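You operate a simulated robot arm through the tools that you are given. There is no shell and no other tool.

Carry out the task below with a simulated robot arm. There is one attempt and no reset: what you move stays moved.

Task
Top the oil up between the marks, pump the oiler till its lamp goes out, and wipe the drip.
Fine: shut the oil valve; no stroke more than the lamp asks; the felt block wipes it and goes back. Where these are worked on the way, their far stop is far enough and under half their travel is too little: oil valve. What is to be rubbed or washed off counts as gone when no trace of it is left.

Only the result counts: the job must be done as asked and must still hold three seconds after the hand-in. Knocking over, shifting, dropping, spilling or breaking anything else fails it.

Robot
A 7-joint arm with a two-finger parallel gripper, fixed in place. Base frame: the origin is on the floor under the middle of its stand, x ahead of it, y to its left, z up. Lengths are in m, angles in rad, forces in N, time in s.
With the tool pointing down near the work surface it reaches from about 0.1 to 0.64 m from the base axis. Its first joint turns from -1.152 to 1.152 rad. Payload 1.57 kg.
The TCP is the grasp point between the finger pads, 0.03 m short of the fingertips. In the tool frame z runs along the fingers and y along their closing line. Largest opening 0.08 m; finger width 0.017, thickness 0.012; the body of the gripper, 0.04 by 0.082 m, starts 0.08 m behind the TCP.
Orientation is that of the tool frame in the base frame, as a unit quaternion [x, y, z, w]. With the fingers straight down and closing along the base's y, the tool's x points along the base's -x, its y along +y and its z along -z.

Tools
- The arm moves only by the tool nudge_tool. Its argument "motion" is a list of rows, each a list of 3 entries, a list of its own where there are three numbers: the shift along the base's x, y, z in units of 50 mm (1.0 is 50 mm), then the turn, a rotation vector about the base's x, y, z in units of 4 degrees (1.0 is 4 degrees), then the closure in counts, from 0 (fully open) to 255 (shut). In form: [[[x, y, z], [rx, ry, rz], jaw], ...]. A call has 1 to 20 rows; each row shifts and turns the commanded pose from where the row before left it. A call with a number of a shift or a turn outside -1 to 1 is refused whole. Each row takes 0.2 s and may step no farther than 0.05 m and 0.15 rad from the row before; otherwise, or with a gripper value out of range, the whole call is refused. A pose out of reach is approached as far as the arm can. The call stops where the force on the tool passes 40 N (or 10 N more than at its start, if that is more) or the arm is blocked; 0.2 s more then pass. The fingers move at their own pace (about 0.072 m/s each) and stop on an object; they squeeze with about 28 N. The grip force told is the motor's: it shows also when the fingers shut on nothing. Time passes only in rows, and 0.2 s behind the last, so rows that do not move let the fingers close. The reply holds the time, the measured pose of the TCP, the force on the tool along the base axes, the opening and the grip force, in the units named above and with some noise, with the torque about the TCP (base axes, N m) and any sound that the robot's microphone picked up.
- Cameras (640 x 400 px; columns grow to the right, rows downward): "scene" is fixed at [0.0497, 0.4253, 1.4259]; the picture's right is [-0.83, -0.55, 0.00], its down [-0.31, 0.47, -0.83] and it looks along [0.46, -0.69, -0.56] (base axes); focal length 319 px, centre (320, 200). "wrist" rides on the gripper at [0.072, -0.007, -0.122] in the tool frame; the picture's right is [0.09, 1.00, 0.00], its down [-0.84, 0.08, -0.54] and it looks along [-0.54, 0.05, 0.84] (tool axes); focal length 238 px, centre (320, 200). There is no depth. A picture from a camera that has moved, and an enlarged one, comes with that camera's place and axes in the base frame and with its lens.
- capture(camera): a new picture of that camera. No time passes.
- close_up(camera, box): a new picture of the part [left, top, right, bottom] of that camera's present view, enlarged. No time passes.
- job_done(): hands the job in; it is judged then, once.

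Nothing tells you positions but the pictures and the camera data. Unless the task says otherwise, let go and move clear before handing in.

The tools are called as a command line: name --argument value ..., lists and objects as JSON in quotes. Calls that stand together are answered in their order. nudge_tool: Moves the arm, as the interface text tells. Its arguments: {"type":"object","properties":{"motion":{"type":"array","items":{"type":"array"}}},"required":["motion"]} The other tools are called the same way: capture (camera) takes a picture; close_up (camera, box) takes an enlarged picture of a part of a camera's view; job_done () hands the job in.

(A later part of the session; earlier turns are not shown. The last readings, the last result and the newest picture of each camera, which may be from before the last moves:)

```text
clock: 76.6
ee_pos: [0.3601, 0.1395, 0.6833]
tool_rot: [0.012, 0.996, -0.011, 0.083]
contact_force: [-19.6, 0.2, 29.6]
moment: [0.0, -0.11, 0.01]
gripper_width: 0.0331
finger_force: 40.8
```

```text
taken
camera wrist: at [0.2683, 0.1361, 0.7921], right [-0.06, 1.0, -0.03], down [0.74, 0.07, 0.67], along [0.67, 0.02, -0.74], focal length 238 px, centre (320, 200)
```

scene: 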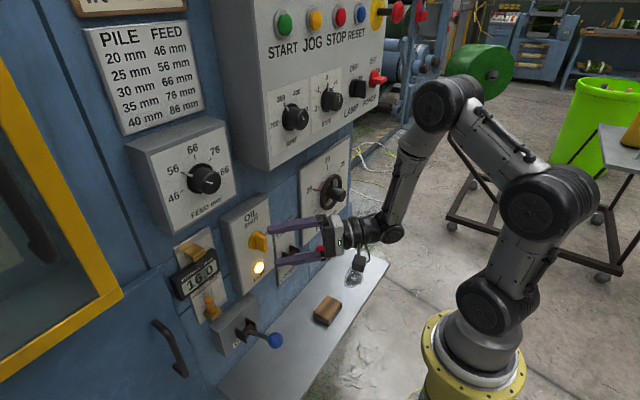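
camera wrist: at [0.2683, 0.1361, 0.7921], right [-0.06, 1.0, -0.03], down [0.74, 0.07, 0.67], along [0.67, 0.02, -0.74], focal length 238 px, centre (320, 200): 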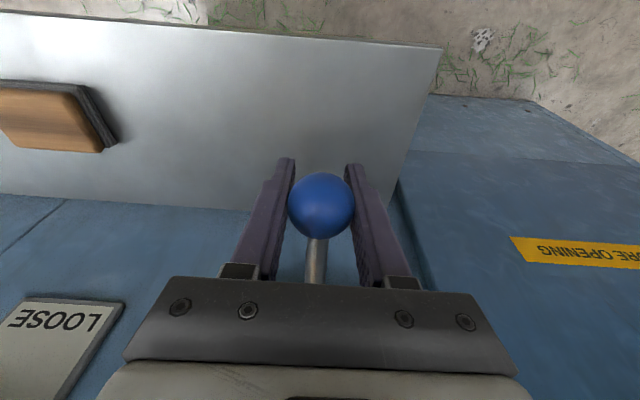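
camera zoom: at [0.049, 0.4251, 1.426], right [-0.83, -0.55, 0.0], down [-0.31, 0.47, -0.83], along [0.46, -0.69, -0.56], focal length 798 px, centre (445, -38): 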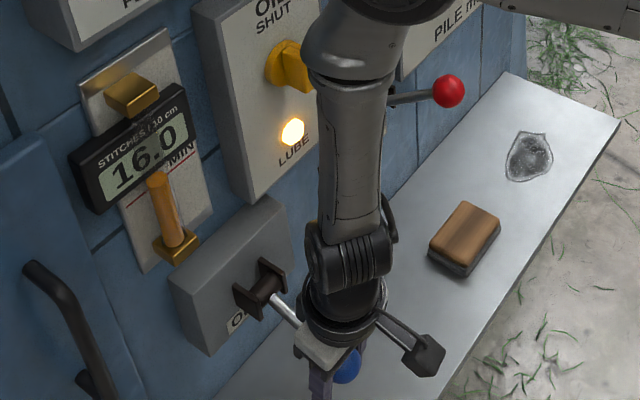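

The force has saturated, so the ball is at its lower stop and just slipping in the pads. I'll relax the grip here to see whether the lever returns by itself.

nudge_tool --motion '[[[0, 0, 0.05], [0, 0, 0], 80], [[0, 0, 0], [0, 0, 0], 80], [[0, 0, 0], [0, 0, 0], 80]]'

capture --camera "wrist"

close_up --camera "scene" --box '[190, 215, 350, 375]'

```text
clock: 77.4
ee_pos: [0.3621, 0.1396, 0.6857]
tool_rot: [0.013, 0.996, -0.011, 0.083]
contact_force: [1.3, 0.5, 3.3]
moment: [0.0, 0.16, 0.0]
gripper_width: 0.0551
finger_force: 0.1
```

```text
taken
camera wrist: at [0.2696, 0.1364, 0.7945], right [-0.06, 1.0, -0.04], down [0.74, 0.07, 0.67], along [0.67, 0.02, -0.74], focal length 238 px, centre (320, 200)
```

wrist: 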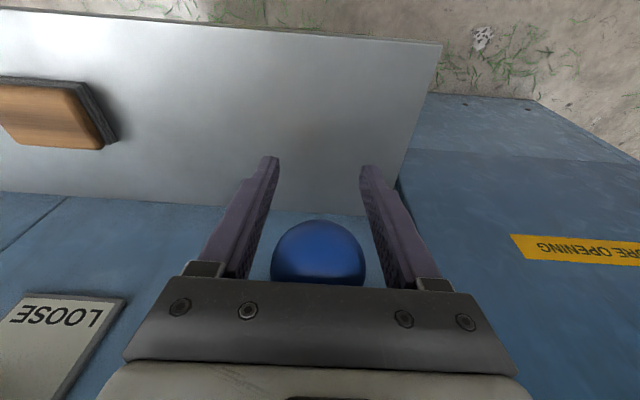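

```text
2.50 times, centred on (270, 295) of scene
camera zoom: at [0.0497, 0.4252, 1.4259], right [-0.83, -0.55, 0.0], down [-0.31, 0.47, -0.83], along [0.46, -0.69, -0.56], focal length 798 px, centre (445, -38)
```

zoom: 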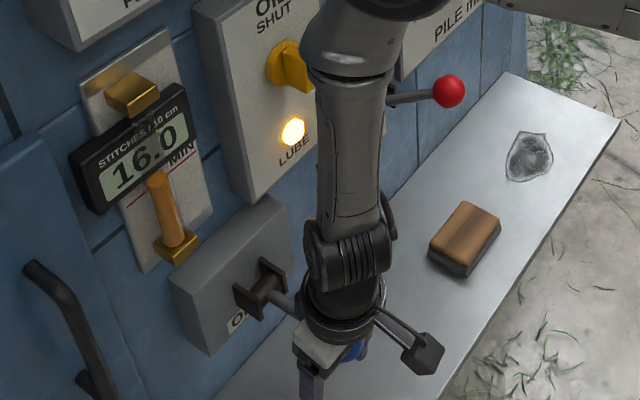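

The lever is spring-returned: it came up against the palm. I'll raise the hand so it returns fully, then check the lamp.

nudge_tool --motion '[[[-0.1, 0, 0.4], [0, 0, 0], 80], [[0, 0, 0.4], [0, 0, 0], 80], [[0, 0, 0.4], [0, 0, 0], 80], [[0, 0, 0.4], [0, 0, 0], 80], [[0, 0, 0.26], [0, 0, 0], 80], [[0, 0, 0], [0, 0, 0], 80]]'

capture --camera "wrist"

close_up --camera "scene" --box '[190, 215, 350, 375]'

```text
clock: 78.8
ee_pos: [0.3562, 0.1399, 0.7789]
tool_rot: [0.013, 0.996, -0.012, 0.082]
contact_force: [0.5, 0.2, -0.5]
moment: [0.0, -0.03, -0.02]
gripper_width: 0.055
finger_force: 0.0
```

```text
taken
camera wrist: at [0.2641, 0.1365, 0.8873], right [-0.06, 1.0, -0.04], down [0.74, 0.07, 0.67], along [0.67, 0.02, -0.74], focal length 238 px, centre (320, 200)
```

wrist: 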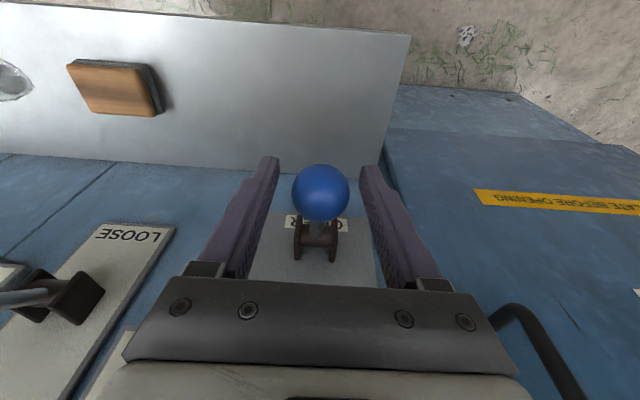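

```text
2.50 times, centred on (270, 295) of scene
camera zoom: at [0.0497, 0.4253, 1.4259], right [-0.83, -0.55, 0.0], down [-0.31, 0.47, -0.83], along [0.46, -0.69, -0.56], focal length 798 px, centre (445, -38)
```

zoom: 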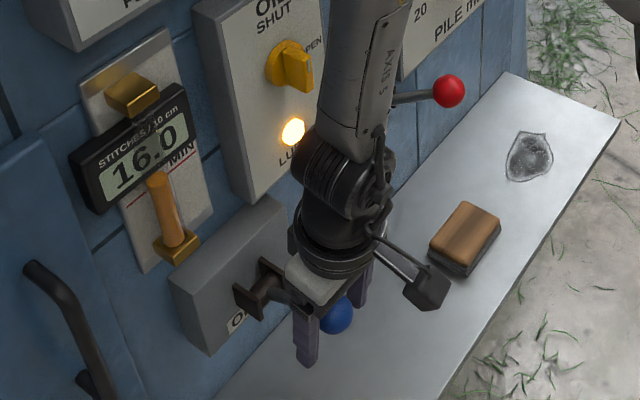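

Two strokes are done and the lever is back up. I'll re-grip (which also gives the lamp a second) and check the lamp before another stroke.

nudge_tool --motion '[[[0.03, 0, 0], [0, 0, 0], 80], [[0, 0, 0], [0, 0, 0], 255], [[0, 0, 0], [0, 0, 0], 255], [[0, 0, 0], [0, 0, 0], 255], [[0, 0, 0], [0, 0, 0], 255]]'

close_up --camera "scene" --box '[230, 230, 310, 290]'

```text
clock: 80.0
ee_pos: [0.3568, 0.14, 0.7783]
tool_rot: [0.013, 0.996, -0.012, 0.082]
contact_force: [-0.4, 2.8, -2.4]
moment: [0.0, 0.09, -0.02]
gripper_width: 0.0333
finger_force: 41.0
```

```text
6.67 times, centred on (270, 260) of scene
camera zoom: at [0.0497, 0.4253, 1.4259], right [-0.83, -0.55, 0.0], down [-0.31, 0.47, -0.83], along [0.46, -0.69, -0.56], focal length 2127 px, centre (653, -200)
```

zoom: 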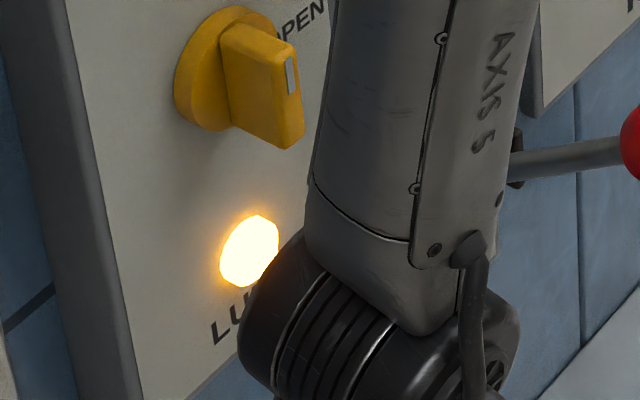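

Still lit. Third stroke down.

nudge_tool --motion '[[[-0.07, 0, -0.19], [0, 0, 0], 255], [[-0.055, 0, -0.19], [0, 0, 0], 255], [[-0.034, 0, -0.19], [0, 0, 0], 255], [[-0.016, 0, -0.19], [0, 0, 0], 255], [[-0.002, 0, -0.19], [0, 0, 0], 255], [[0.014, 0, -0.19], [0, 0, 0], 255], [[0.036, 0, -0.19], [0, 0, 0], 255], [[0.058, 0, -0.19], [0, 0, 0], 255], [[0.08, 0, -0.19], [0, 0, 0], 255], [[0.064, 0, -0.12], [0, 0, 0], 255], [[0.02, 0, -0.05], [0, 0, 0], 255]]'

close_up --camera "scene" --box '[190, 215, 350, 375]'

```text
clock: 82.4
ee_pos: [0.3606, 0.1385, 0.6837]
tool_rot: [0.013, 0.997, -0.011, 0.081]
contact_force: [-21.0, 2.5, 28.7]
moment: [-0.03, -0.12, 0.0]
gripper_width: 0.0332
finger_force: 40.6
```

```text
2.50 times, centred on (270, 295) of scene
camera zoom: at [0.0489, 0.4252, 1.426], right [-0.83, -0.55, 0.0], down [-0.31, 0.47, -0.83], along [0.46, -0.69, -0.56], focal length 798 px, centre (445, -38)
```

zoom: 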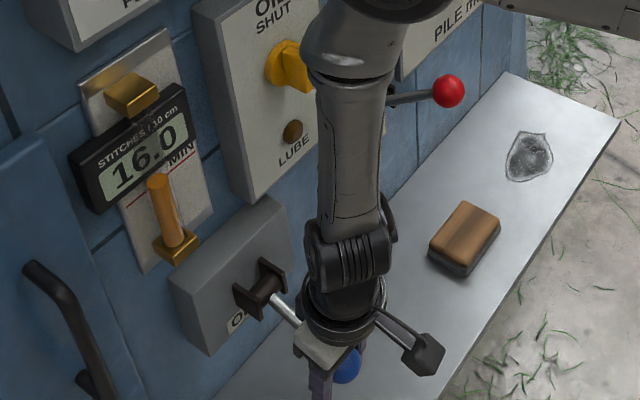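

The lamp went out on the third stroke. I'll bring the lever back up under control, then release it.

nudge_tool --motion '[[[-0.02, 0, 0.05], [0, 0, 0], 255], [[-0.064, 0, 0.12], [0, 0, 0], 255], [[-0.08, 0, 0.19], [0, 0, 0], 255], [[-0.058, 0, 0.19], [0, 0, 0], 255], [[-0.036, 0, 0.19], [0, 0, 0], 255], [[-0.014, 0, 0.19], [0, 0, 0], 255], [[0.002, 0, 0.19], [0, 0, 0], 255], [[0.016, 0, 0.19], [0, 0, 0], 255], [[0.034, 0, 0.19], [0, 0, 0], 255], [[0.04, 0, 0.12], [0, 0, 0], 255]]'

close_up --camera "scene" --box '[190, 215, 350, 375]'

```text
clock: 84.6
ee_pos: [0.3518, 0.1392, 0.7659]
tool_rot: [0.013, 0.997, -0.01, 0.081]
contact_force: [11.4, -2.0, -14.9]
moment: [0.04, 1.23, -0.02]
gripper_width: 0.033
finger_force: 41.0
```

```text
2.50 times, centred on (270, 295) of scene
camera zoom: at [0.0501, 0.4253, 1.4259], right [-0.83, -0.55, 0.0], down [-0.31, 0.47, -0.83], along [0.46, -0.69, -0.56], focal length 798 px, centre (445, -38)
```

zoom: 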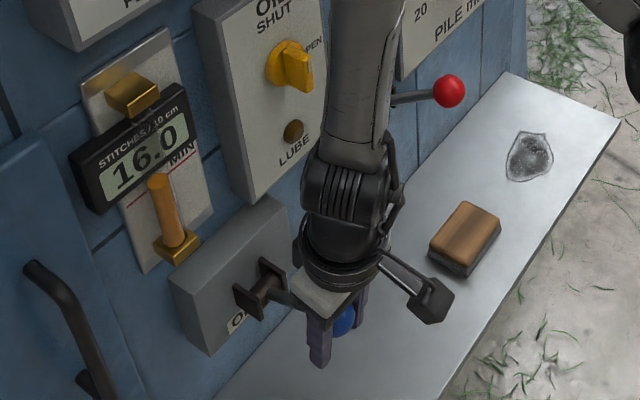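

nudge_tool --motion '[[[0, 0, 0], [0, 0, 0], 0], [[0, 0, 0], [0, 0, 0], 0], [[0, 0, 0], [0, 0, 0], 0], [[0, 0, 0.3], [0, 0, 0], 0], [[0, 0, 0.5], [0, 0, 0], 0], [[0, 0, 0.6], [0, 0, 0], 0], [[0, 0, 0.6], [0, 0, 0], 0]]'

capture --camera "wrist"

capture --camera "scene"

```text
clock: 86.2
ee_pos: [0.3527, 0.1394, 0.865]
tool_rot: [0.014, 0.996, -0.012, 0.083]
contact_force: [0.1, 0.0, -0.3]
moment: [0.0, 0.0, 0.01]
gripper_width: 0.0802
finger_force: 0.0
```

```text
taken
camera wrist: at [0.2614, 0.1366, 0.9742], right [-0.06, 1.0, -0.04], down [0.74, 0.07, 0.67], along [0.67, 0.02, -0.74], focal length 238 px, centre (320, 200)
```

wrist: 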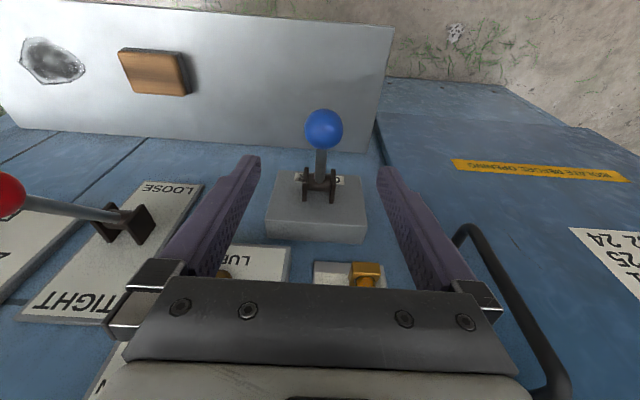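

```text
taken
```

scene: 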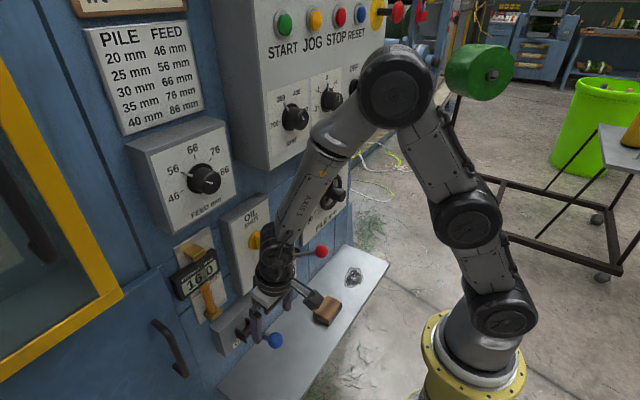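

The lamp is out and the lever has returned to rest. Next is the felt block, at about (0.388, -0.125), 55 × 80 mm, with the drip near (0.386, -0.306). The red lever's ball hangs above there, so I'll pull back from the panel, swing right, and turn the fingers to close across the block's 55 mm side.

nudge_tool --motion '[[[-0.6, 0, 0.1], [0, 0, 0], 0], [[-0.6, 0, 0.1], [0, 0, 0], 0], [[-0.6, 0, 0], [0, 0, -1], 0], [[0, -0.3, 0], [0, 0, -1], 0], [[0, -0.3, 0], [0, 0, -1], 0], [[0, -0.3, 0], [0, 0, -1], 0], [[0, -0.3, 0], [0, 0, -1], 0], [[0, -0.3, 0], [0, 0, -1], 0], [[0, -0.3, 0], [0, 0, -1], 0], [[0, -0.3, 0], [0, 0, -1], 0], [[0, -0.3, 0], [0, 0, -1], 0], [[0, -0.3, 0], [0, 0, -1], 0], [[0, -0.3, 0], [0, 0, -1], 0], [[0, -0.3, 0], [0, 0, -1], 0], [[0, -0.3, 0], [0, 0, -1], 0]]'

capture --camera "scene"

capture --camera "wrist"

```text
clock: 89.4
ee_pos: [0.263, -0.0404, 0.8749]
tool_rot: [0.449, 0.889, -0.047, 0.069]
contact_force: [0.0, 0.0, -0.9]
moment: [0.0, -0.01, 0.0]
gripper_width: 0.0799
finger_force: 0.1
```

```text
taken
```

scene: 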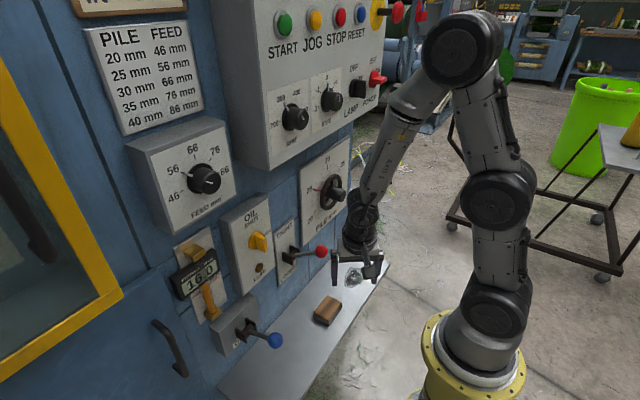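

```text
taken
camera wrist: at [0.2043, 0.0293, 0.9844], right [0.75, 0.66, -0.04], down [0.51, -0.54, 0.67], along [0.43, -0.52, -0.74], focal length 238 px, centre (320, 200)
```

wrist: 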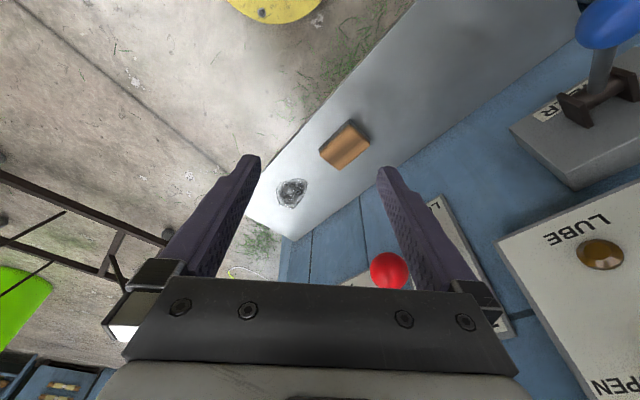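

nudge_tool --motion '[[[0, -0.3, 0], [0, 0, -1], 0], [[0, -0.3, 0], [0, 0, -1], 0], [[0, -0.3, 0], [0, 0, -1], 0], [[0, -0.3, 0], [0, 0, -1], 0], [[0, -0.3, 0], [0, 0, -1], 0], [[0, -0.3, 0], [0, 0, -1], 0], [[0, -0.3, 0], [0, 0, -1], 0], [[0, -0.3, 0], [0, 0, -1], 0], [[0, -0.3, 0], [0, 0, -1], 0], [[0, 0, -0.2], [1, 0, 0], 0], [[0, 0, -0.2], [1, 0, 0], 0], [[0, 0, -0.2], [1, 0, 0], 0], [[0, 0, -0.2], [1, 0, 0], 0], [[0, 0, -0.2], [1, 0, 0], 0], [[0, 0, -0.2], [1, 0, 0], 0], [[0, 0, -0.2], [1, 0, 0], 0], [[0, 0, -0.2], [1, 0, 0], 0]]'

capture --camera "scene"

capture --camera "wrist"

```text
clock: 93.0
ee_pos: [0.2558, -0.1814, 0.8139]
tool_rot: [0.703, 0.709, -0.019, 0.05]
contact_force: [0.8, 0.5, -0.7]
moment: [0.03, -0.02, 0.01]
gripper_width: 0.0801
finger_force: 0.1
out of reach, approached as far as the arm can: row 11, 12, 13, 14, 15, 16, 17
```

```text
taken
```

scene: 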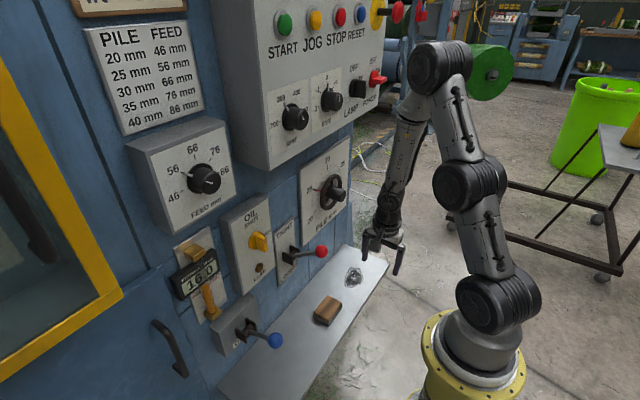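

```text
taken
camera wrist: at [0.2425, -0.0995, 0.9284], right [0.99, 0.1, 0.03], down [0.06, -0.78, 0.62], along [0.09, -0.62, -0.78], focal length 238 px, centre (320, 200)
```

wrist: 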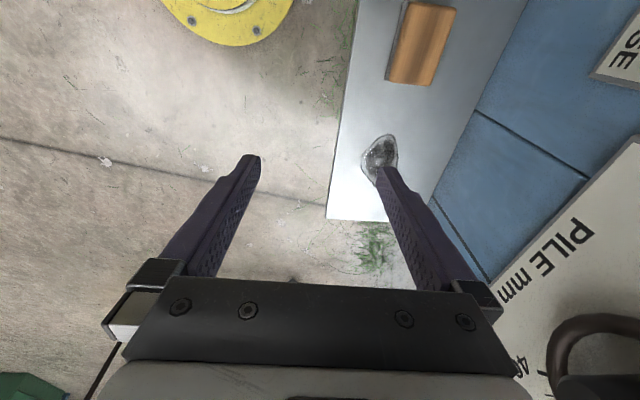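

Leaning the wrist sideways hit a limit at this spot. I'll move a little further out and right, then test the lean there, still well clear of everything.

nudge_tool --motion '[[[0.3, -0.4, 0], [0, 0, 0], 0], [[0.3, -0.4, 0], [0, 0, 0], 0], [[0.3, -0.4, 0], [0, 0, 0], 0], [[0, 0, 0], [1, 0, 0], 0], [[0, 0, 0], [1, 0, 0], 0], [[0, 0, 0], [1, 0, 0], 0], [[0, 0, 0], [1, 0, 0], 0]]'

```text
clock: 94.6
ee_pos: [0.2939, -0.1989, 0.8129]
tool_rot: [0.704, 0.701, 0.115, 0.005]
contact_force: [0.1, -0.6, 0.6]
moment: [0.01, 0.0, 0.0]
gripper_width: 0.08
finger_force: 0.1
out of reach, approached as far as the arm can: row 1, 2, 3, 4
```

The wrist is near a singular pose when close in; lower and further out should free it. I'll descend in front of the shelf and correct the orientation on the way.

nudge_tool --motion '[[[0, 0, -0.5], [0, 0, 0], 0], [[0, 0, -0.5], [0, 0, 0], 0], [[0, 0, -0.5], [0.4, 0.6, 0.1], 0], [[0, 0, -0.3], [0.4, 0.6, 0.1], 0], [[0, 0, 0], [0.4, 0.6, 0.1], 0], [[0, 0, 0], [0.5, 0.6, 0.1], 0]]'

capture --camera "wrist"

capture --camera "scene"

```text
clock: 96.0
ee_pos: [0.2945, -0.1987, 0.7226]
tool_rot: [0.701, 0.7, 0.097, -0.097]
contact_force: [0.0, -0.7, -0.4]
moment: [-0.04, -0.01, 0.01]
gripper_width: 0.0801
finger_force: 0.1
```

```text
taken
camera wrist: at [0.2879, -0.1632, 0.8593], right [1.0, 0.09, 0.02], down [0.08, -0.95, 0.29], along [0.05, -0.29, -0.96], focal length 238 px, centre (320, 200)
```

wrist: 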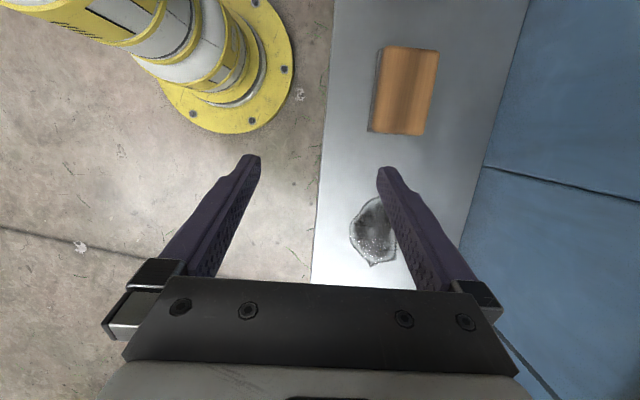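

```text
taken
```

scene: 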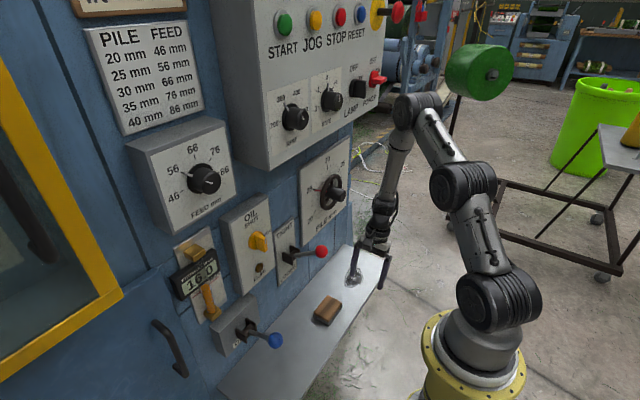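

The tool is now leaned 16° and properly squared, with a clear view down on the block and drip. I'll zoom in for positions.

close_up --camera "wrist" --box '[320, 20, 500, 150]'

close_up --camera "wrist" --box '[300, 150, 460, 290]'

close_up --camera "scene" --box '[290, 240, 400, 340]'

```text
3.08 times, centred on (410, 85) of wrist
camera zoom: at [0.2879, -0.1632, 0.8593], right [1.0, 0.09, 0.02], down [0.08, -0.95, 0.29], along [0.05, -0.29, -0.96], focal length 733 px, centre (43, 554)
```

zoom: 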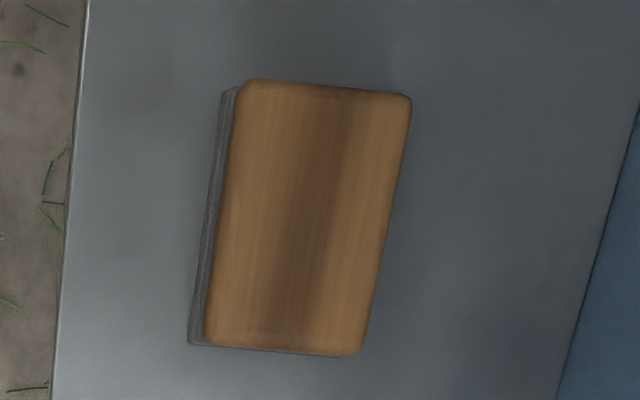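

```text
2.86 times, centred on (380, 220) of wrist
camera zoom: at [0.2879, -0.1632, 0.8593], right [1.0, 0.09, 0.02], down [0.08, -0.95, 0.29], along [0.05, -0.29, -0.96], focal length 681 px, centre (149, 143)
```

zoom: 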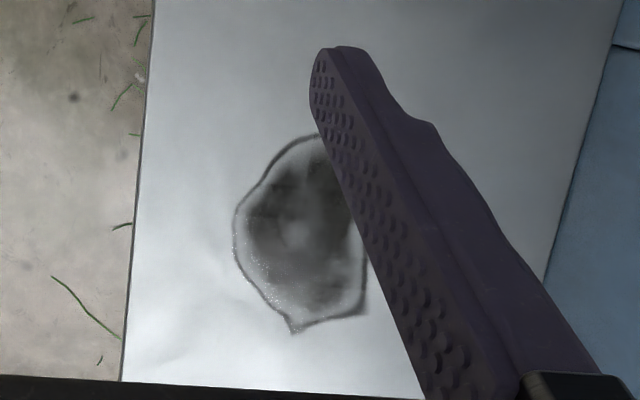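

```text
4.00 times, centred on (345, 290) of scene
camera zoom: at [0.0497, 0.4253, 1.4259], right [-0.83, -0.55, 0.0], down [-0.31, 0.47, -0.83], along [0.46, -0.69, -0.56], focal length 1276 px, centre (220, -160)
```

zoom: 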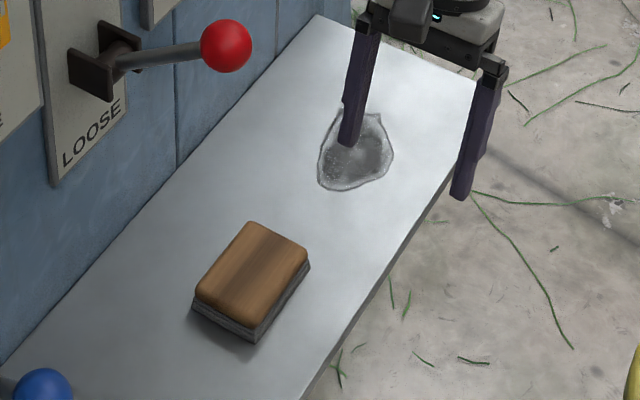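

Shelf top is at z≈0.552. The block spans x 0.354–0.411, y −0.162 to −0.078, with its top at z≈0.583. The drip spans about x 0.35–0.425, y −0.25 to −0.355. I'll move above the block.

nudge_tool --motion '[[[0.59, 0.49, -0.3], [0, 0, 0], 0], [[0.59, 0.49, -0.3], [0, 0, 0], 0], [[0.58, 0.49, -0.3], [0, 0, 0], 0], [[0, 0, 0], [0, 0, 0], 0]]'

capture --camera "wrist"

close_up --camera "scene" --box '[270, 200, 430, 340]'

```text
clock: 97.0
ee_pos: [0.383, -0.1241, 0.6785]
tool_rot: [0.7, 0.701, 0.096, -0.097]
contact_force: [0.3, -0.1, -0.6]
moment: [-0.02, 0.01, 0.05]
gripper_width: 0.08
finger_force: 0.0
```

```text
taken
camera wrist: at [0.376, -0.0886, 0.8144], right [1.0, 0.09, 0.02], down [0.08, -0.95, 0.29], along [0.05, -0.29, -0.96], focal length 238 px, centre (320, 200)
```

wrist: 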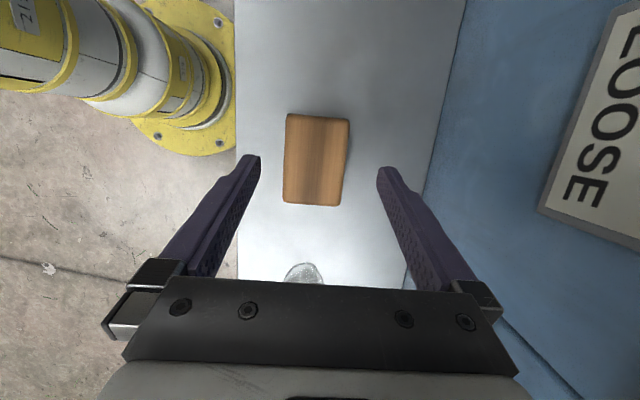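

```text
2.86 times, centred on (350, 270) of scene
camera zoom: at [0.0497, 0.4253, 1.4259], right [-0.83, -0.55, 0.0], down [-0.31, 0.47, -0.83], along [0.46, -0.69, -0.56], focal length 912 px, centre (234, 0)
```

zoom: 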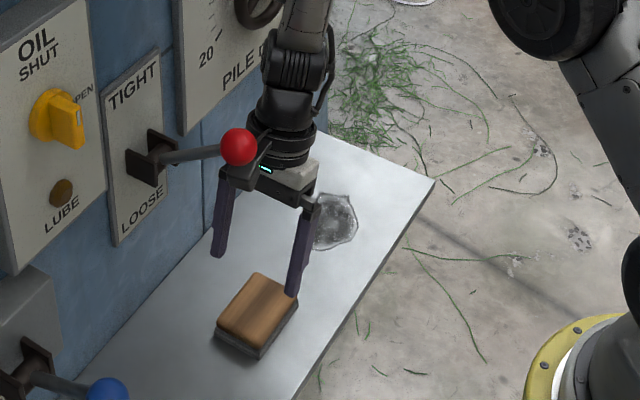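

Aligned over the block, though the wrist camera is just below the red ball, so when I leave I must move sideways before going up. I'll descend to straddle the block.

nudge_tool --motion '[[[-0.03, 0, -0.5], [0, 0, 0], 0], [[0, 0, -0.5], [0, 0, 0], 0], [[0, 0, -0.4], [0, 0, 0], 0], [[0, 0, -0.2], [0, 0, 0], 0], [[0, 0, -0.1], [0, 0, 0], 0]]'

capture --camera "wrist"

close_up --camera "scene" --box '[290, 240, 400, 340]'

```text
clock: 98.0
ee_pos: [0.382, -0.126, 0.6019]
tool_rot: [0.7, 0.7, 0.099, -0.1]
contact_force: [-3.0, -0.7, 6.7]
moment: [-0.03, 0.21, -0.03]
gripper_width: 0.0798
finger_force: 0.3
stopped in row 5: the force on the tool passed its limit at 61 N (the readings are from after the stop); the commanded pose is now the measured one
```

```text
taken
camera wrist: at [0.3749, -0.0911, 0.7383], right [1.0, 0.09, 0.03], down [0.08, -0.95, 0.29], along [0.05, -0.29, -0.96], focal length 238 px, centre (320, 200)
```

wrist: 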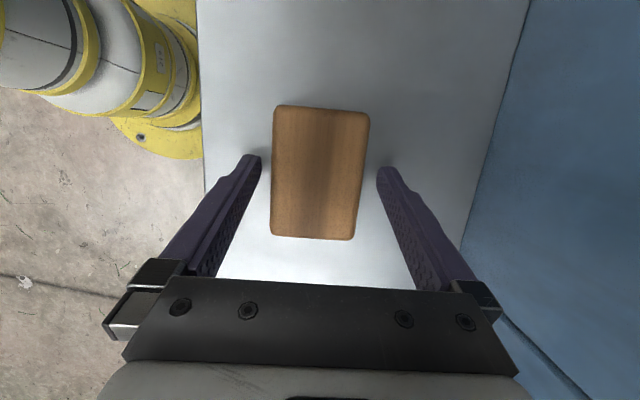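

```text
4.00 times, centred on (345, 290) of scene
camera zoom: at [0.0496, 0.4253, 1.4259], right [-0.83, -0.55, 0.0], down [-0.31, 0.47, -0.83], along [0.46, -0.69, -0.56], focal length 1276 px, centre (220, -160)
```

zoom: 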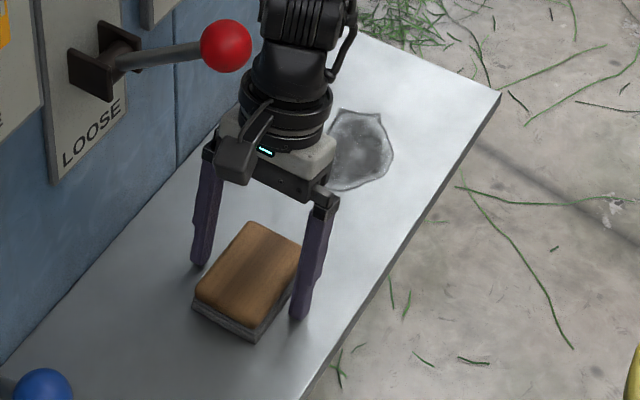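

The fingertips touched the shelf, so its top is really at z≈0.569. I'll lift 4 mm, centre, and close on the block.

nudge_tool --motion '[[[-0.04, 0.02, 0.09], [0, 0, 0], 0], [[0, 0, 0], [0, 0, 0], 0]]'

nudge_tool --motion '[[[0, 0, 0], [0, 0, 0], 255], [[0, 0, 0], [0, 0, 0], 255], [[0, 0, 0], [0, 0, 0], 255], [[0, 0, 0], [0, 0, 0], 255]]'

capture --camera "wrist"

close_up --camera "scene" --box '[290, 240, 400, 340]'

```text
clock: 98.7
ee_pos: [0.3803, -0.1245, 0.6048]
tool_rot: [0.7, 0.701, 0.098, -0.098]
contact_force: [0.0, -0.1, 1.2]
moment: [-0.02, -0.02, -0.01]
gripper_width: 0.0801
finger_force: 0.0
```

```text
clock: 99.7
ee_pos: [0.3791, -0.1234, 0.6052]
tool_rot: [0.7, 0.7, 0.098, -0.099]
contact_force: [-1.0, -0.2, 1.2]
moment: [-0.01, 0.01, -0.02]
gripper_width: 0.0592
finger_force: 27.6
```

```text
taken
camera wrist: at [0.3729, -0.0899, 0.7426], right [1.0, 0.09, 0.03], down [0.08, -0.95, 0.29], along [0.05, -0.29, -0.96], focal length 238 px, centre (320, 200)
```

wrist: 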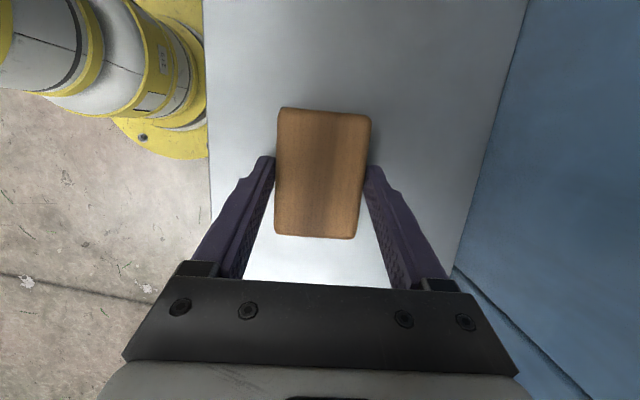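

```text
4.00 times, centred on (345, 290) of scene
camera zoom: at [0.0497, 0.4253, 1.4259], right [-0.83, -0.55, 0.0], down [-0.31, 0.47, -0.83], along [0.46, -0.69, -0.56], focal length 1276 px, centre (220, -160)
```

zoom: 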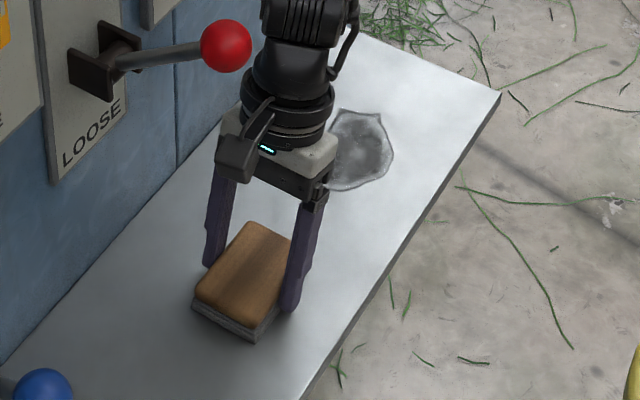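

The block is held (59 mm). Its home grip pose is TCP ≈ (0.380, −0.125, 0.606). I'll press it lightly and start dragging it towards the drip.

nudge_tool --motion '[[[0, 0, -0.03], [0, 0, 0], 255], [[0, -0.2, 0], [0, 0, 0], 255], [[0, -0.2, 0], [0, 0, 0], 255]]'

close_up --camera "scene" --box '[290, 240, 400, 340]'

```text
clock: 100.5
ee_pos: [0.3809, -0.144, 0.6046]
tool_rot: [0.699, 0.701, 0.1, -0.099]
contact_force: [1.3, 12.5, 26.5]
moment: [0.46, 0.02, -0.03]
gripper_width: 0.059
finger_force: 27.9
```

```text
4.00 times, centred on (345, 290) of scene
camera zoom: at [0.0494, 0.4256, 1.4258], right [-0.83, -0.55, 0.0], down [-0.31, 0.47, -0.83], along [0.46, -0.69, -0.56], focal length 1276 px, centre (220, -160)
```

zoom: 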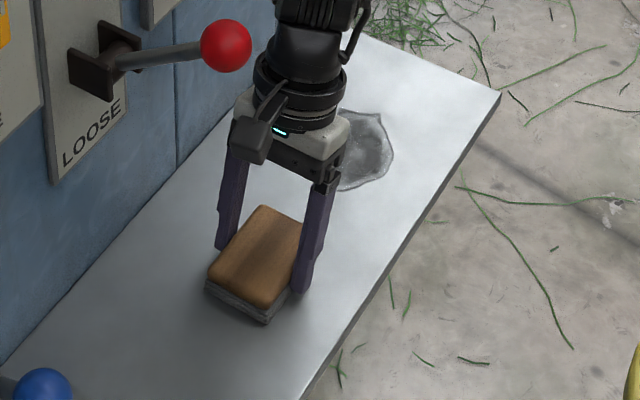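

The block slides with 26 N down and 12 N drag. I'll ease the pressure slightly and carry on to the drip.

nudge_tool --motion '[[[0, -0.2, 0.014], [0, 0, 0], 255], [[-0.1, -0.2, 0], [0, 0, 0], 255], [[-0.1, -0.2, 0], [0, 0, 0], 255], [[-0.1, -0.2, 0], [0, 0, 0], 255], [[0, -0.2, 0], [0, 0, 0], 255]]'

close_up --camera "scene" --box '[290, 240, 400, 340]'

```text
clock: 101.7
ee_pos: [0.3643, -0.1924, 0.6044]
tool_rot: [0.7, 0.7, 0.1, -0.101]
contact_force: [0.2, 12.3, 27.2]
moment: [0.03, -0.18, 0.05]
gripper_width: 0.0589
finger_force: 27.4
```

```text
4.00 times, centred on (345, 290) of scene
camera zoom: at [0.0493, 0.4256, 1.4258], right [-0.83, -0.55, 0.0], down [-0.31, 0.47, -0.83], along [0.46, -0.69, -0.56], focal length 1276 px, centre (220, -160)
```

zoom: 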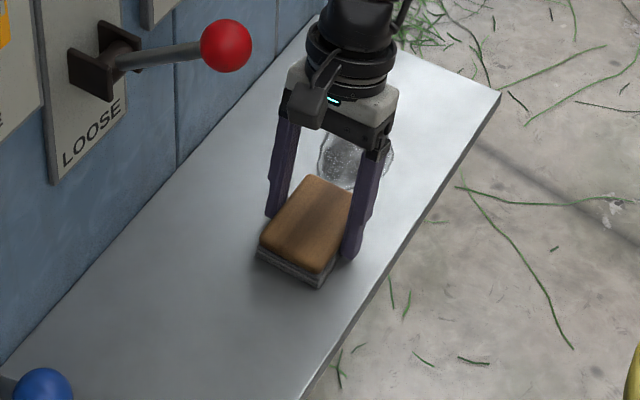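

nudge_tool --motion '[[[0, -0.2, 0], [0, 0, 0], 255], [[0, -0.2, 0], [0, 0, 0], 255], [[0, -0.2, 0], [0, 0, 0], 255], [[0, -0.2, 0], [0, 0, 0], 255], [[0, -0.2, 0], [0, 0, 0], 255], [[0, -0.2, 0], [0, 0, 0], 255], [[0, -0.2, 0], [0, 0, 0], 255], [[0, -0.2, 0], [0, 0, 0], 255], [[0, -0.2, 0], [0, 0, 0], 255], [[0, -0.2, 0], [0, 0, 0], 255], [[0, -0.2, 0], [0, 0, 0], 255], [[0, -0.2, 0], [0, 0, 0], 255]]'

close_up --camera "scene" --box '[290, 220, 410, 330]'

capture --camera "wrist"

```text
clock: 104.2
ee_pos: [0.3647, -0.313, 0.6044]
tool_rot: [0.7, 0.701, 0.098, -0.098]
contact_force: [1.2, 8.1, 17.5]
moment: [0.23, -0.03, -0.03]
gripper_width: 0.0588
finger_force: 27.7
```

```text
3.64 times, centred on (350, 275) of scene
camera zoom: at [0.0495, 0.4256, 1.4258], right [-0.83, -0.55, 0.0], down [-0.31, 0.47, -0.83], along [0.46, -0.69, -0.56], focal length 1160 px, centre (211, -73)
```

zoom: 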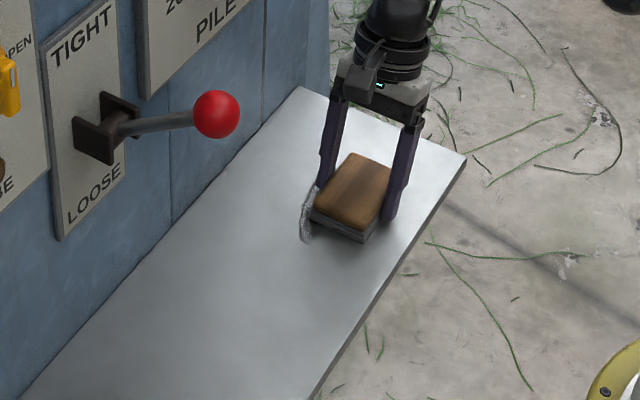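

```text
taken
camera wrist: at [0.3582, -0.2799, 0.7418], right [1.0, 0.09, 0.03], down [0.08, -0.95, 0.29], along [0.05, -0.29, -0.96], focal length 238 px, centre (320, 200)
```

wrist: 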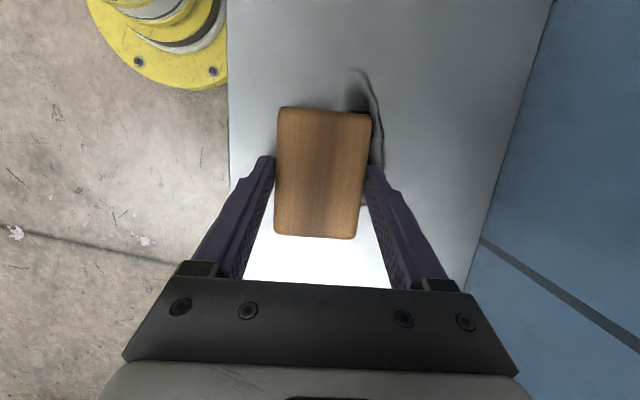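

The felt removes the drip cleanly, leaving a strip on the panel side. I'll shift 36 mm that way and sweep back.

nudge_tool --motion '[[[0.18, -0.1, 0], [0, 0, 0], 255], [[0.18, 0, 0], [0, 0, 0], 255], [[0.18, 0, 0], [0, 0, 0], 255], [[0.18, 0, 0], [0, 0, 0], 255], [[0, 0.2, 0], [0, 0, 0], 255], [[0, 0.2, 0], [0, 0, 0], 255], [[0, 0.2, 0], [0, 0, 0], 255], [[0, 0.2, 0], [0, 0, 0], 255], [[0, 0.2, 0], [0, 0, 0], 255], [[0, 0.2, 0], [0, 0, 0], 255], [[0, 0.2, 0], [0, 0, 0], 255], [[0, 0.2, 0], [0, 0, 0], 255], [[0, 0.2, 0], [0, 0, 0], 255], [[0, 0.2, 0], [0, 0, 0], 255], [[0, 0.2, 0], [0, 0, 0], 255], [[0, 0.2, 0], [0, 0, 0], 255]]'

close_up --camera "scene" --box '[290, 220, 410, 330]'

capture --camera "wrist"

```text
clock: 107.7
ee_pos: [0.401, -0.1991, 0.6052]
tool_rot: [0.7, 0.7, 0.099, -0.099]
contact_force: [-0.3, -2.1, 3.1]
moment: [-0.08, -0.1, -0.01]
gripper_width: 0.059
finger_force: 28.5
```

```text
3.64 times, centred on (350, 275) of scene
camera zoom: at [0.0496, 0.4252, 1.4259], right [-0.83, -0.55, 0.0], down [-0.31, 0.47, -0.83], along [0.46, -0.69, -0.56], focal length 1160 px, centre (211, -73)
```

zoom: 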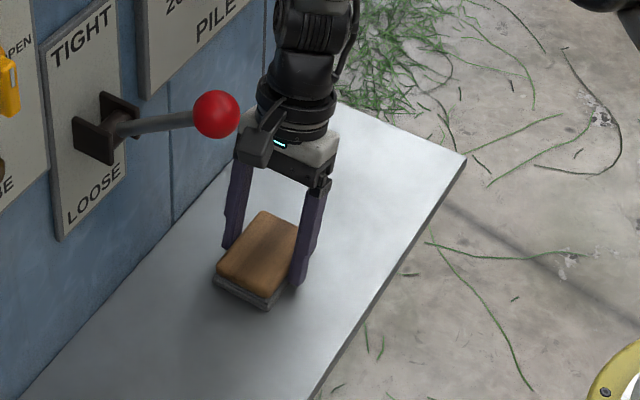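

```text
taken
camera wrist: at [0.3935, -0.165, 0.7418], right [1.0, 0.09, 0.03], down [0.08, -0.95, 0.29], along [0.05, -0.29, -0.96], focal length 238 px, centre (320, 200)
```

wrist: 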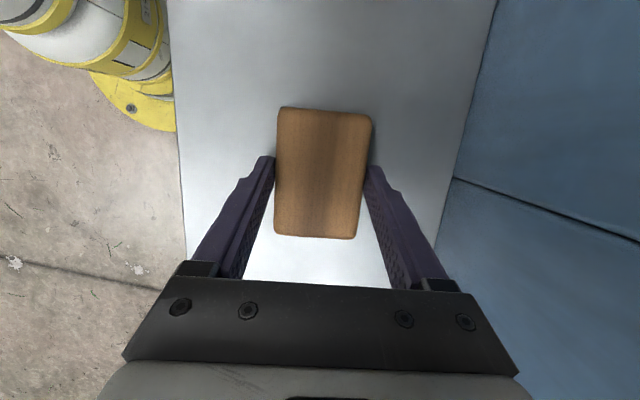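

It looks gone, but part of the area is hidden. I'll make a second pass over the whole patch with a touch more pressure.

nudge_tool --motion '[[[0.04, -0.2, -0.02], [0, 0, 0], 255], [[0.04, -0.2, 0], [0, 0, 0], 255], [[0, -0.2, 0], [0, 0, 0], 255], [[0, -0.2, 0], [0, 0, 0], 255], [[0, -0.2, 0], [0, 0, 0], 255], [[0, -0.2, 0], [0, 0, 0], 255], [[0, -0.2, 0], [0, 0, 0], 255], [[0, -0.2, 0], [0, 0, 0], 255], [[0, -0.2, 0], [0, 0, 0], 255], [[0, -0.2, 0], [0, 0, 0], 255], [[0, -0.2, 0], [0, 0, 0], 255], [[0, -0.2, 0], [0, 0, 0], 255]]'

nudge_tool --motion '[[[-0.2, 0, 0], [0, 0, 0], 255], [[-0.2, 0, 0], [0, 0, 0], 255], [[-0.2, 0, 0], [0, 0, 0], 255], [[-0.2, 0, 0], [0, 0, 0], 255], [[-0.1, 0, 0], [0, 0, 0], 255], [[0, 0.2, 0], [0, 0, 0], 255], [[0, 0.2, 0], [0, 0, 0], 255], [[0, 0.2, 0], [0, 0, 0], 255], [[0, 0.2, 0], [0, 0, 0], 255], [[0, 0.2, 0], [0, 0, 0], 255], [[0, 0.2, 0], [0, 0, 0], 255], [[0, 0.2, 0], [0, 0, 0], 255], [[0, 0.2, 0], [0, 0, 0], 255], [[0, 0.2, 0], [0, 0, 0], 255], [[0, 0.2, 0], [0, 0, 0], 255], [[0, 0.2, 0], [0, 0, 0], 255], [[0, 0.2, 0], [0, 0, 0], 255]]'

close_up --camera "scene" --box '[290, 220, 410, 330]'

```text
clock: 110.2
ee_pos: [0.4059, -0.3191, 0.6043]
tool_rot: [0.7, 0.7, 0.099, -0.099]
contact_force: [1.0, 9.4, 22.1]
moment: [0.34, 0.01, -0.08]
gripper_width: 0.0589
finger_force: 28.0
```

```text
clock: 113.8
ee_pos: [0.3602, -0.1991, 0.6037]
tool_rot: [0.7, 0.701, 0.098, -0.098]
contact_force: [-1.3, -5.4, 9.4]
moment: [0.0, 0.05, 0.03]
gripper_width: 0.0589
finger_force: 28.1
```

```text
3.64 times, centred on (350, 275) of scene
camera zoom: at [0.0496, 0.4252, 1.4259], right [-0.83, -0.55, 0.0], down [-0.31, 0.47, -0.83], along [0.46, -0.69, -0.56], focal length 1160 px, centre (211, -73)
```

zoom: 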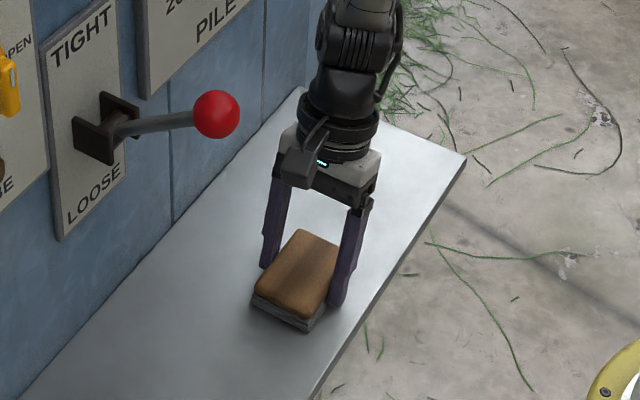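

Wiping done. I'll slide the block back to its original spot.

nudge_tool --motion '[[[0.1, 0.2, 0], [0, 0, 0], 255], [[0.1, 0.2, 0], [0, 0, 0], 255], [[0.1, 0.2, 0.01], [0, 0, 0], 255], [[0.1, 0.2, 0.01], [0, 0, 0], 255], [[0, 0.2, 0.01], [0, 0, 0], 255], [[0, 0.2, 0], [0, 0, 0], 255], [[0, 0.2, 0], [0, 0, 0], 255], [[0, 0.1, 0.006], [0, 0, 0], 255], [[0, 0, 0], [0, 0, 0], 255]]'

close_up --camera "scene" --box '[290, 240, 400, 340]'

capture --camera "wrist"

```text
clock: 115.8
ee_pos: [0.3799, -0.125, 0.6064]
tool_rot: [0.701, 0.7, 0.098, -0.098]
contact_force: [0.5, 0.5, 0.6]
moment: [0.02, 0.0, -0.03]
gripper_width: 0.0588
finger_force: 28.5
```

```text
4.00 times, centred on (345, 290) of scene
camera zoom: at [0.0497, 0.4253, 1.4259], right [-0.83, -0.55, 0.0], down [-0.31, 0.47, -0.83], along [0.46, -0.69, -0.56], focal length 1276 px, centre (220, -160)
```

zoom: 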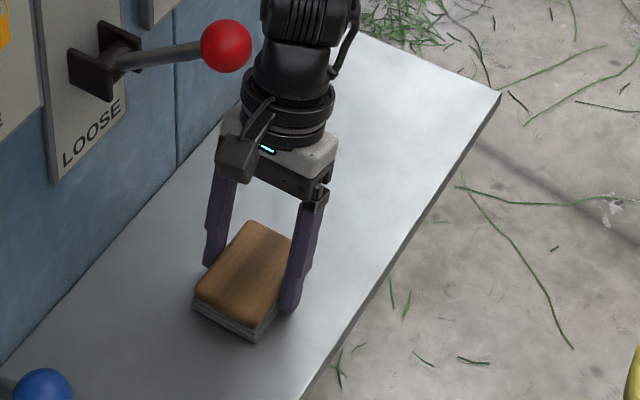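

```text
taken
camera wrist: at [0.3727, -0.0899, 0.7426], right [1.0, 0.09, 0.03], down [0.08, -0.95, 0.29], along [0.05, -0.29, -0.96], focal length 238 px, centre (320, 200)
```

wrist: 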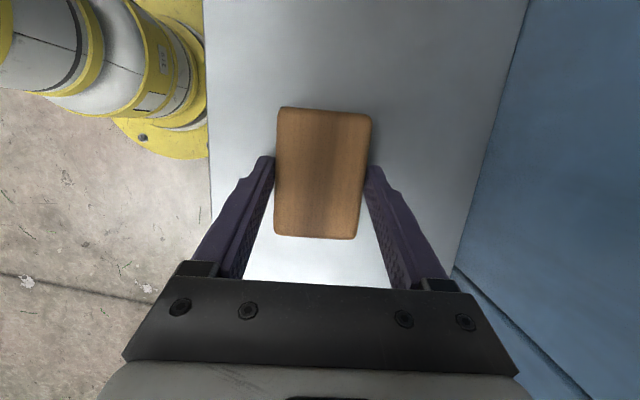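

The block is exactly back in place and the shelf looks clean. I'll release, rise just enough to clear the block, then move out sideways away from the red lever.

nudge_tool --motion '[[[0, 0, 0], [0, 0, 0], 0], [[0, 0, 0], [0, 0, 0], 0], [[0, 0, 0], [0, 0, 0], 0], [[0, 0, 0.3], [0, 0, 0], 0], [[0, 0, 0.4], [0, 0, 0], 0], [[0, 0, 0.3], [0, 0, 0], 0], [[-0.5, -0.3, 0], [0, 0, 0], 0], [[-0.6, -0.4, 0], [0, 0, 0], 0], [[-0.6, -0.4, 0.2], [0, 0, 0], 0], [[-0.3, 0, 0.4], [0, 0, 0], 0]]'

capture --camera "scene"

capture --camera "wrist"

```text
clock: 118.0
ee_pos: [0.2809, -0.1804, 0.6851]
tool_rot: [0.7, 0.701, 0.098, -0.099]
contact_force: [-0.2, -0.3, -0.5]
moment: [-0.01, -0.03, 0.01]
gripper_width: 0.0799
finger_force: 0.0
```

```text
taken
```

scene: 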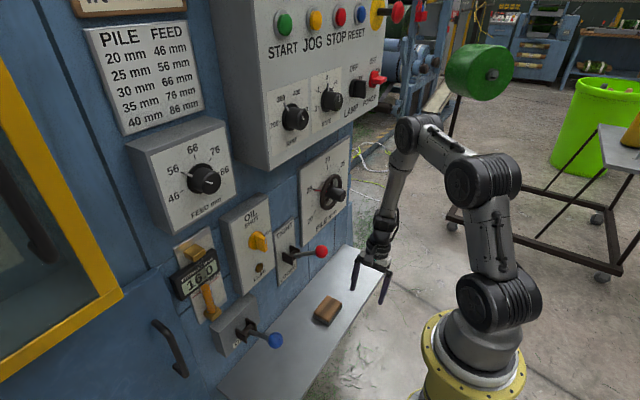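

```text
taken
camera wrist: at [0.2735, -0.1459, 0.8224], right [1.0, 0.09, 0.03], down [0.08, -0.95, 0.29], along [0.05, -0.29, -0.96], focal length 238 px, centre (320, 200)
```

wrist: 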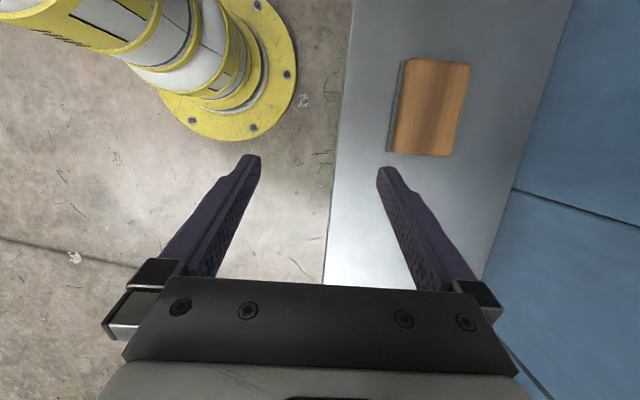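

The block is back and everything looks clear. I'll move the arm away from the wiped area and inspect the shelf, level, valve and lamp closely.

nudge_tool --motion '[[[-0.3, 0.3, 0.5], [0, 0, 0], 0], [[0, 0.4, 0.5], [0, 0, 0], 0], [[0, 0.4, 0.3], [0, 0, 0], 0]]'

close_up --camera "scene" --box '[290, 240, 400, 340]'

close_up --camera "scene" --box '[330, 255, 380, 300]'

close_up --camera "scene" --box '[165, 225, 295, 345]'

capture --camera "wrist"

```text
clock: 118.8
ee_pos: [0.2645, -0.1248, 0.7497]
tool_rot: [0.7, 0.701, 0.099, -0.099]
contact_force: [0.2, 0.0, -1.0]
moment: [0.01, 0.02, 0.0]
gripper_width: 0.0798
finger_force: 0.0
```

```text
4.00 times, centred on (345, 290) of scene
camera zoom: at [0.0497, 0.4252, 1.4259], right [-0.83, -0.55, 0.0], down [-0.31, 0.47, -0.83], along [0.46, -0.69, -0.56], focal length 1276 px, centre (220, -160)
```

zoom: 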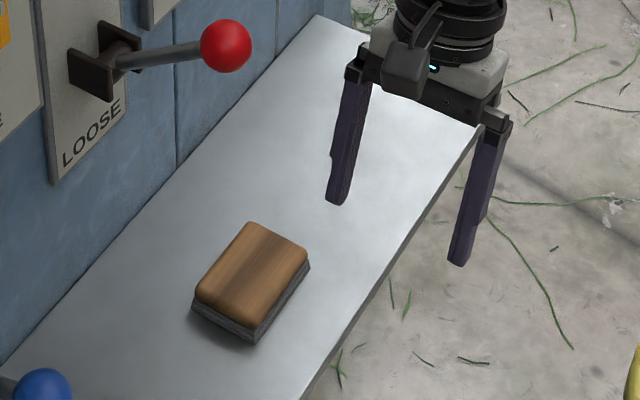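

```text
8.89 times, centred on (355, 278) of scene
camera zoom: at [0.0497, 0.4252, 1.4259], right [-0.83, -0.55, 0.0], down [-0.31, 0.47, -0.83], along [0.46, -0.69, -0.56], focal length 2836 px, centre (9, -489)
```

zoom: 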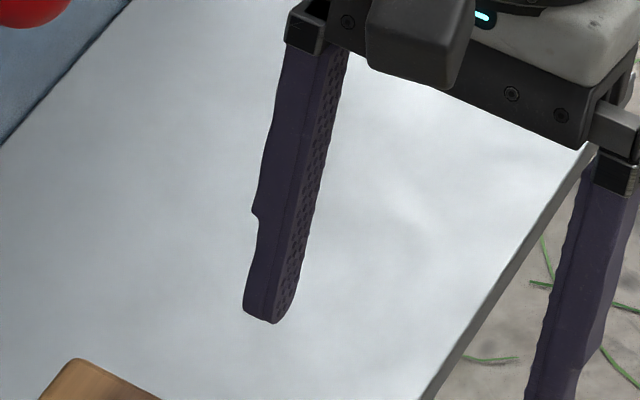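

```text
3.33 times, centred on (230, 285) of scene
camera zoom: at [0.0497, 0.4252, 1.4259], right [-0.83, -0.55, 0.0], down [-0.31, 0.47, -0.83], along [0.46, -0.69, -0.56], focal length 1064 px, centre (620, -83)
```

zoom: 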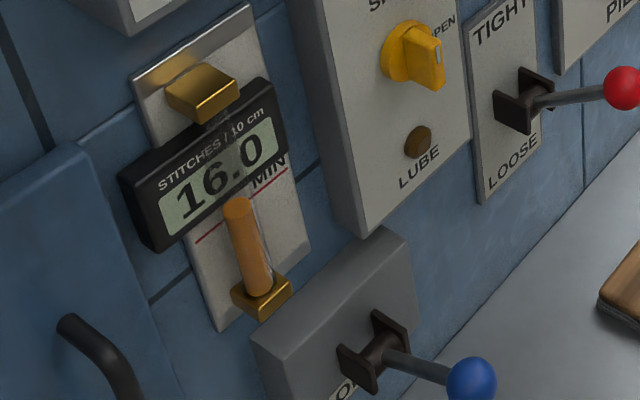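

```text
taken
camera wrist: at [0.2578, -0.09, 0.8873], right [1.0, 0.09, 0.03], down [0.08, -0.95, 0.29], along [0.05, -0.29, -0.96], focal length 238 px, centre (320, 200)
```

wrist: 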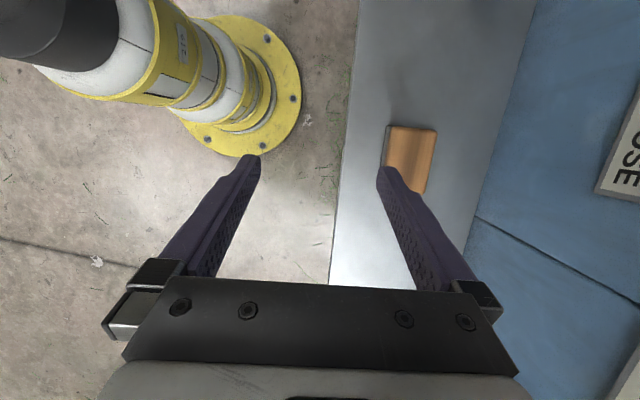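

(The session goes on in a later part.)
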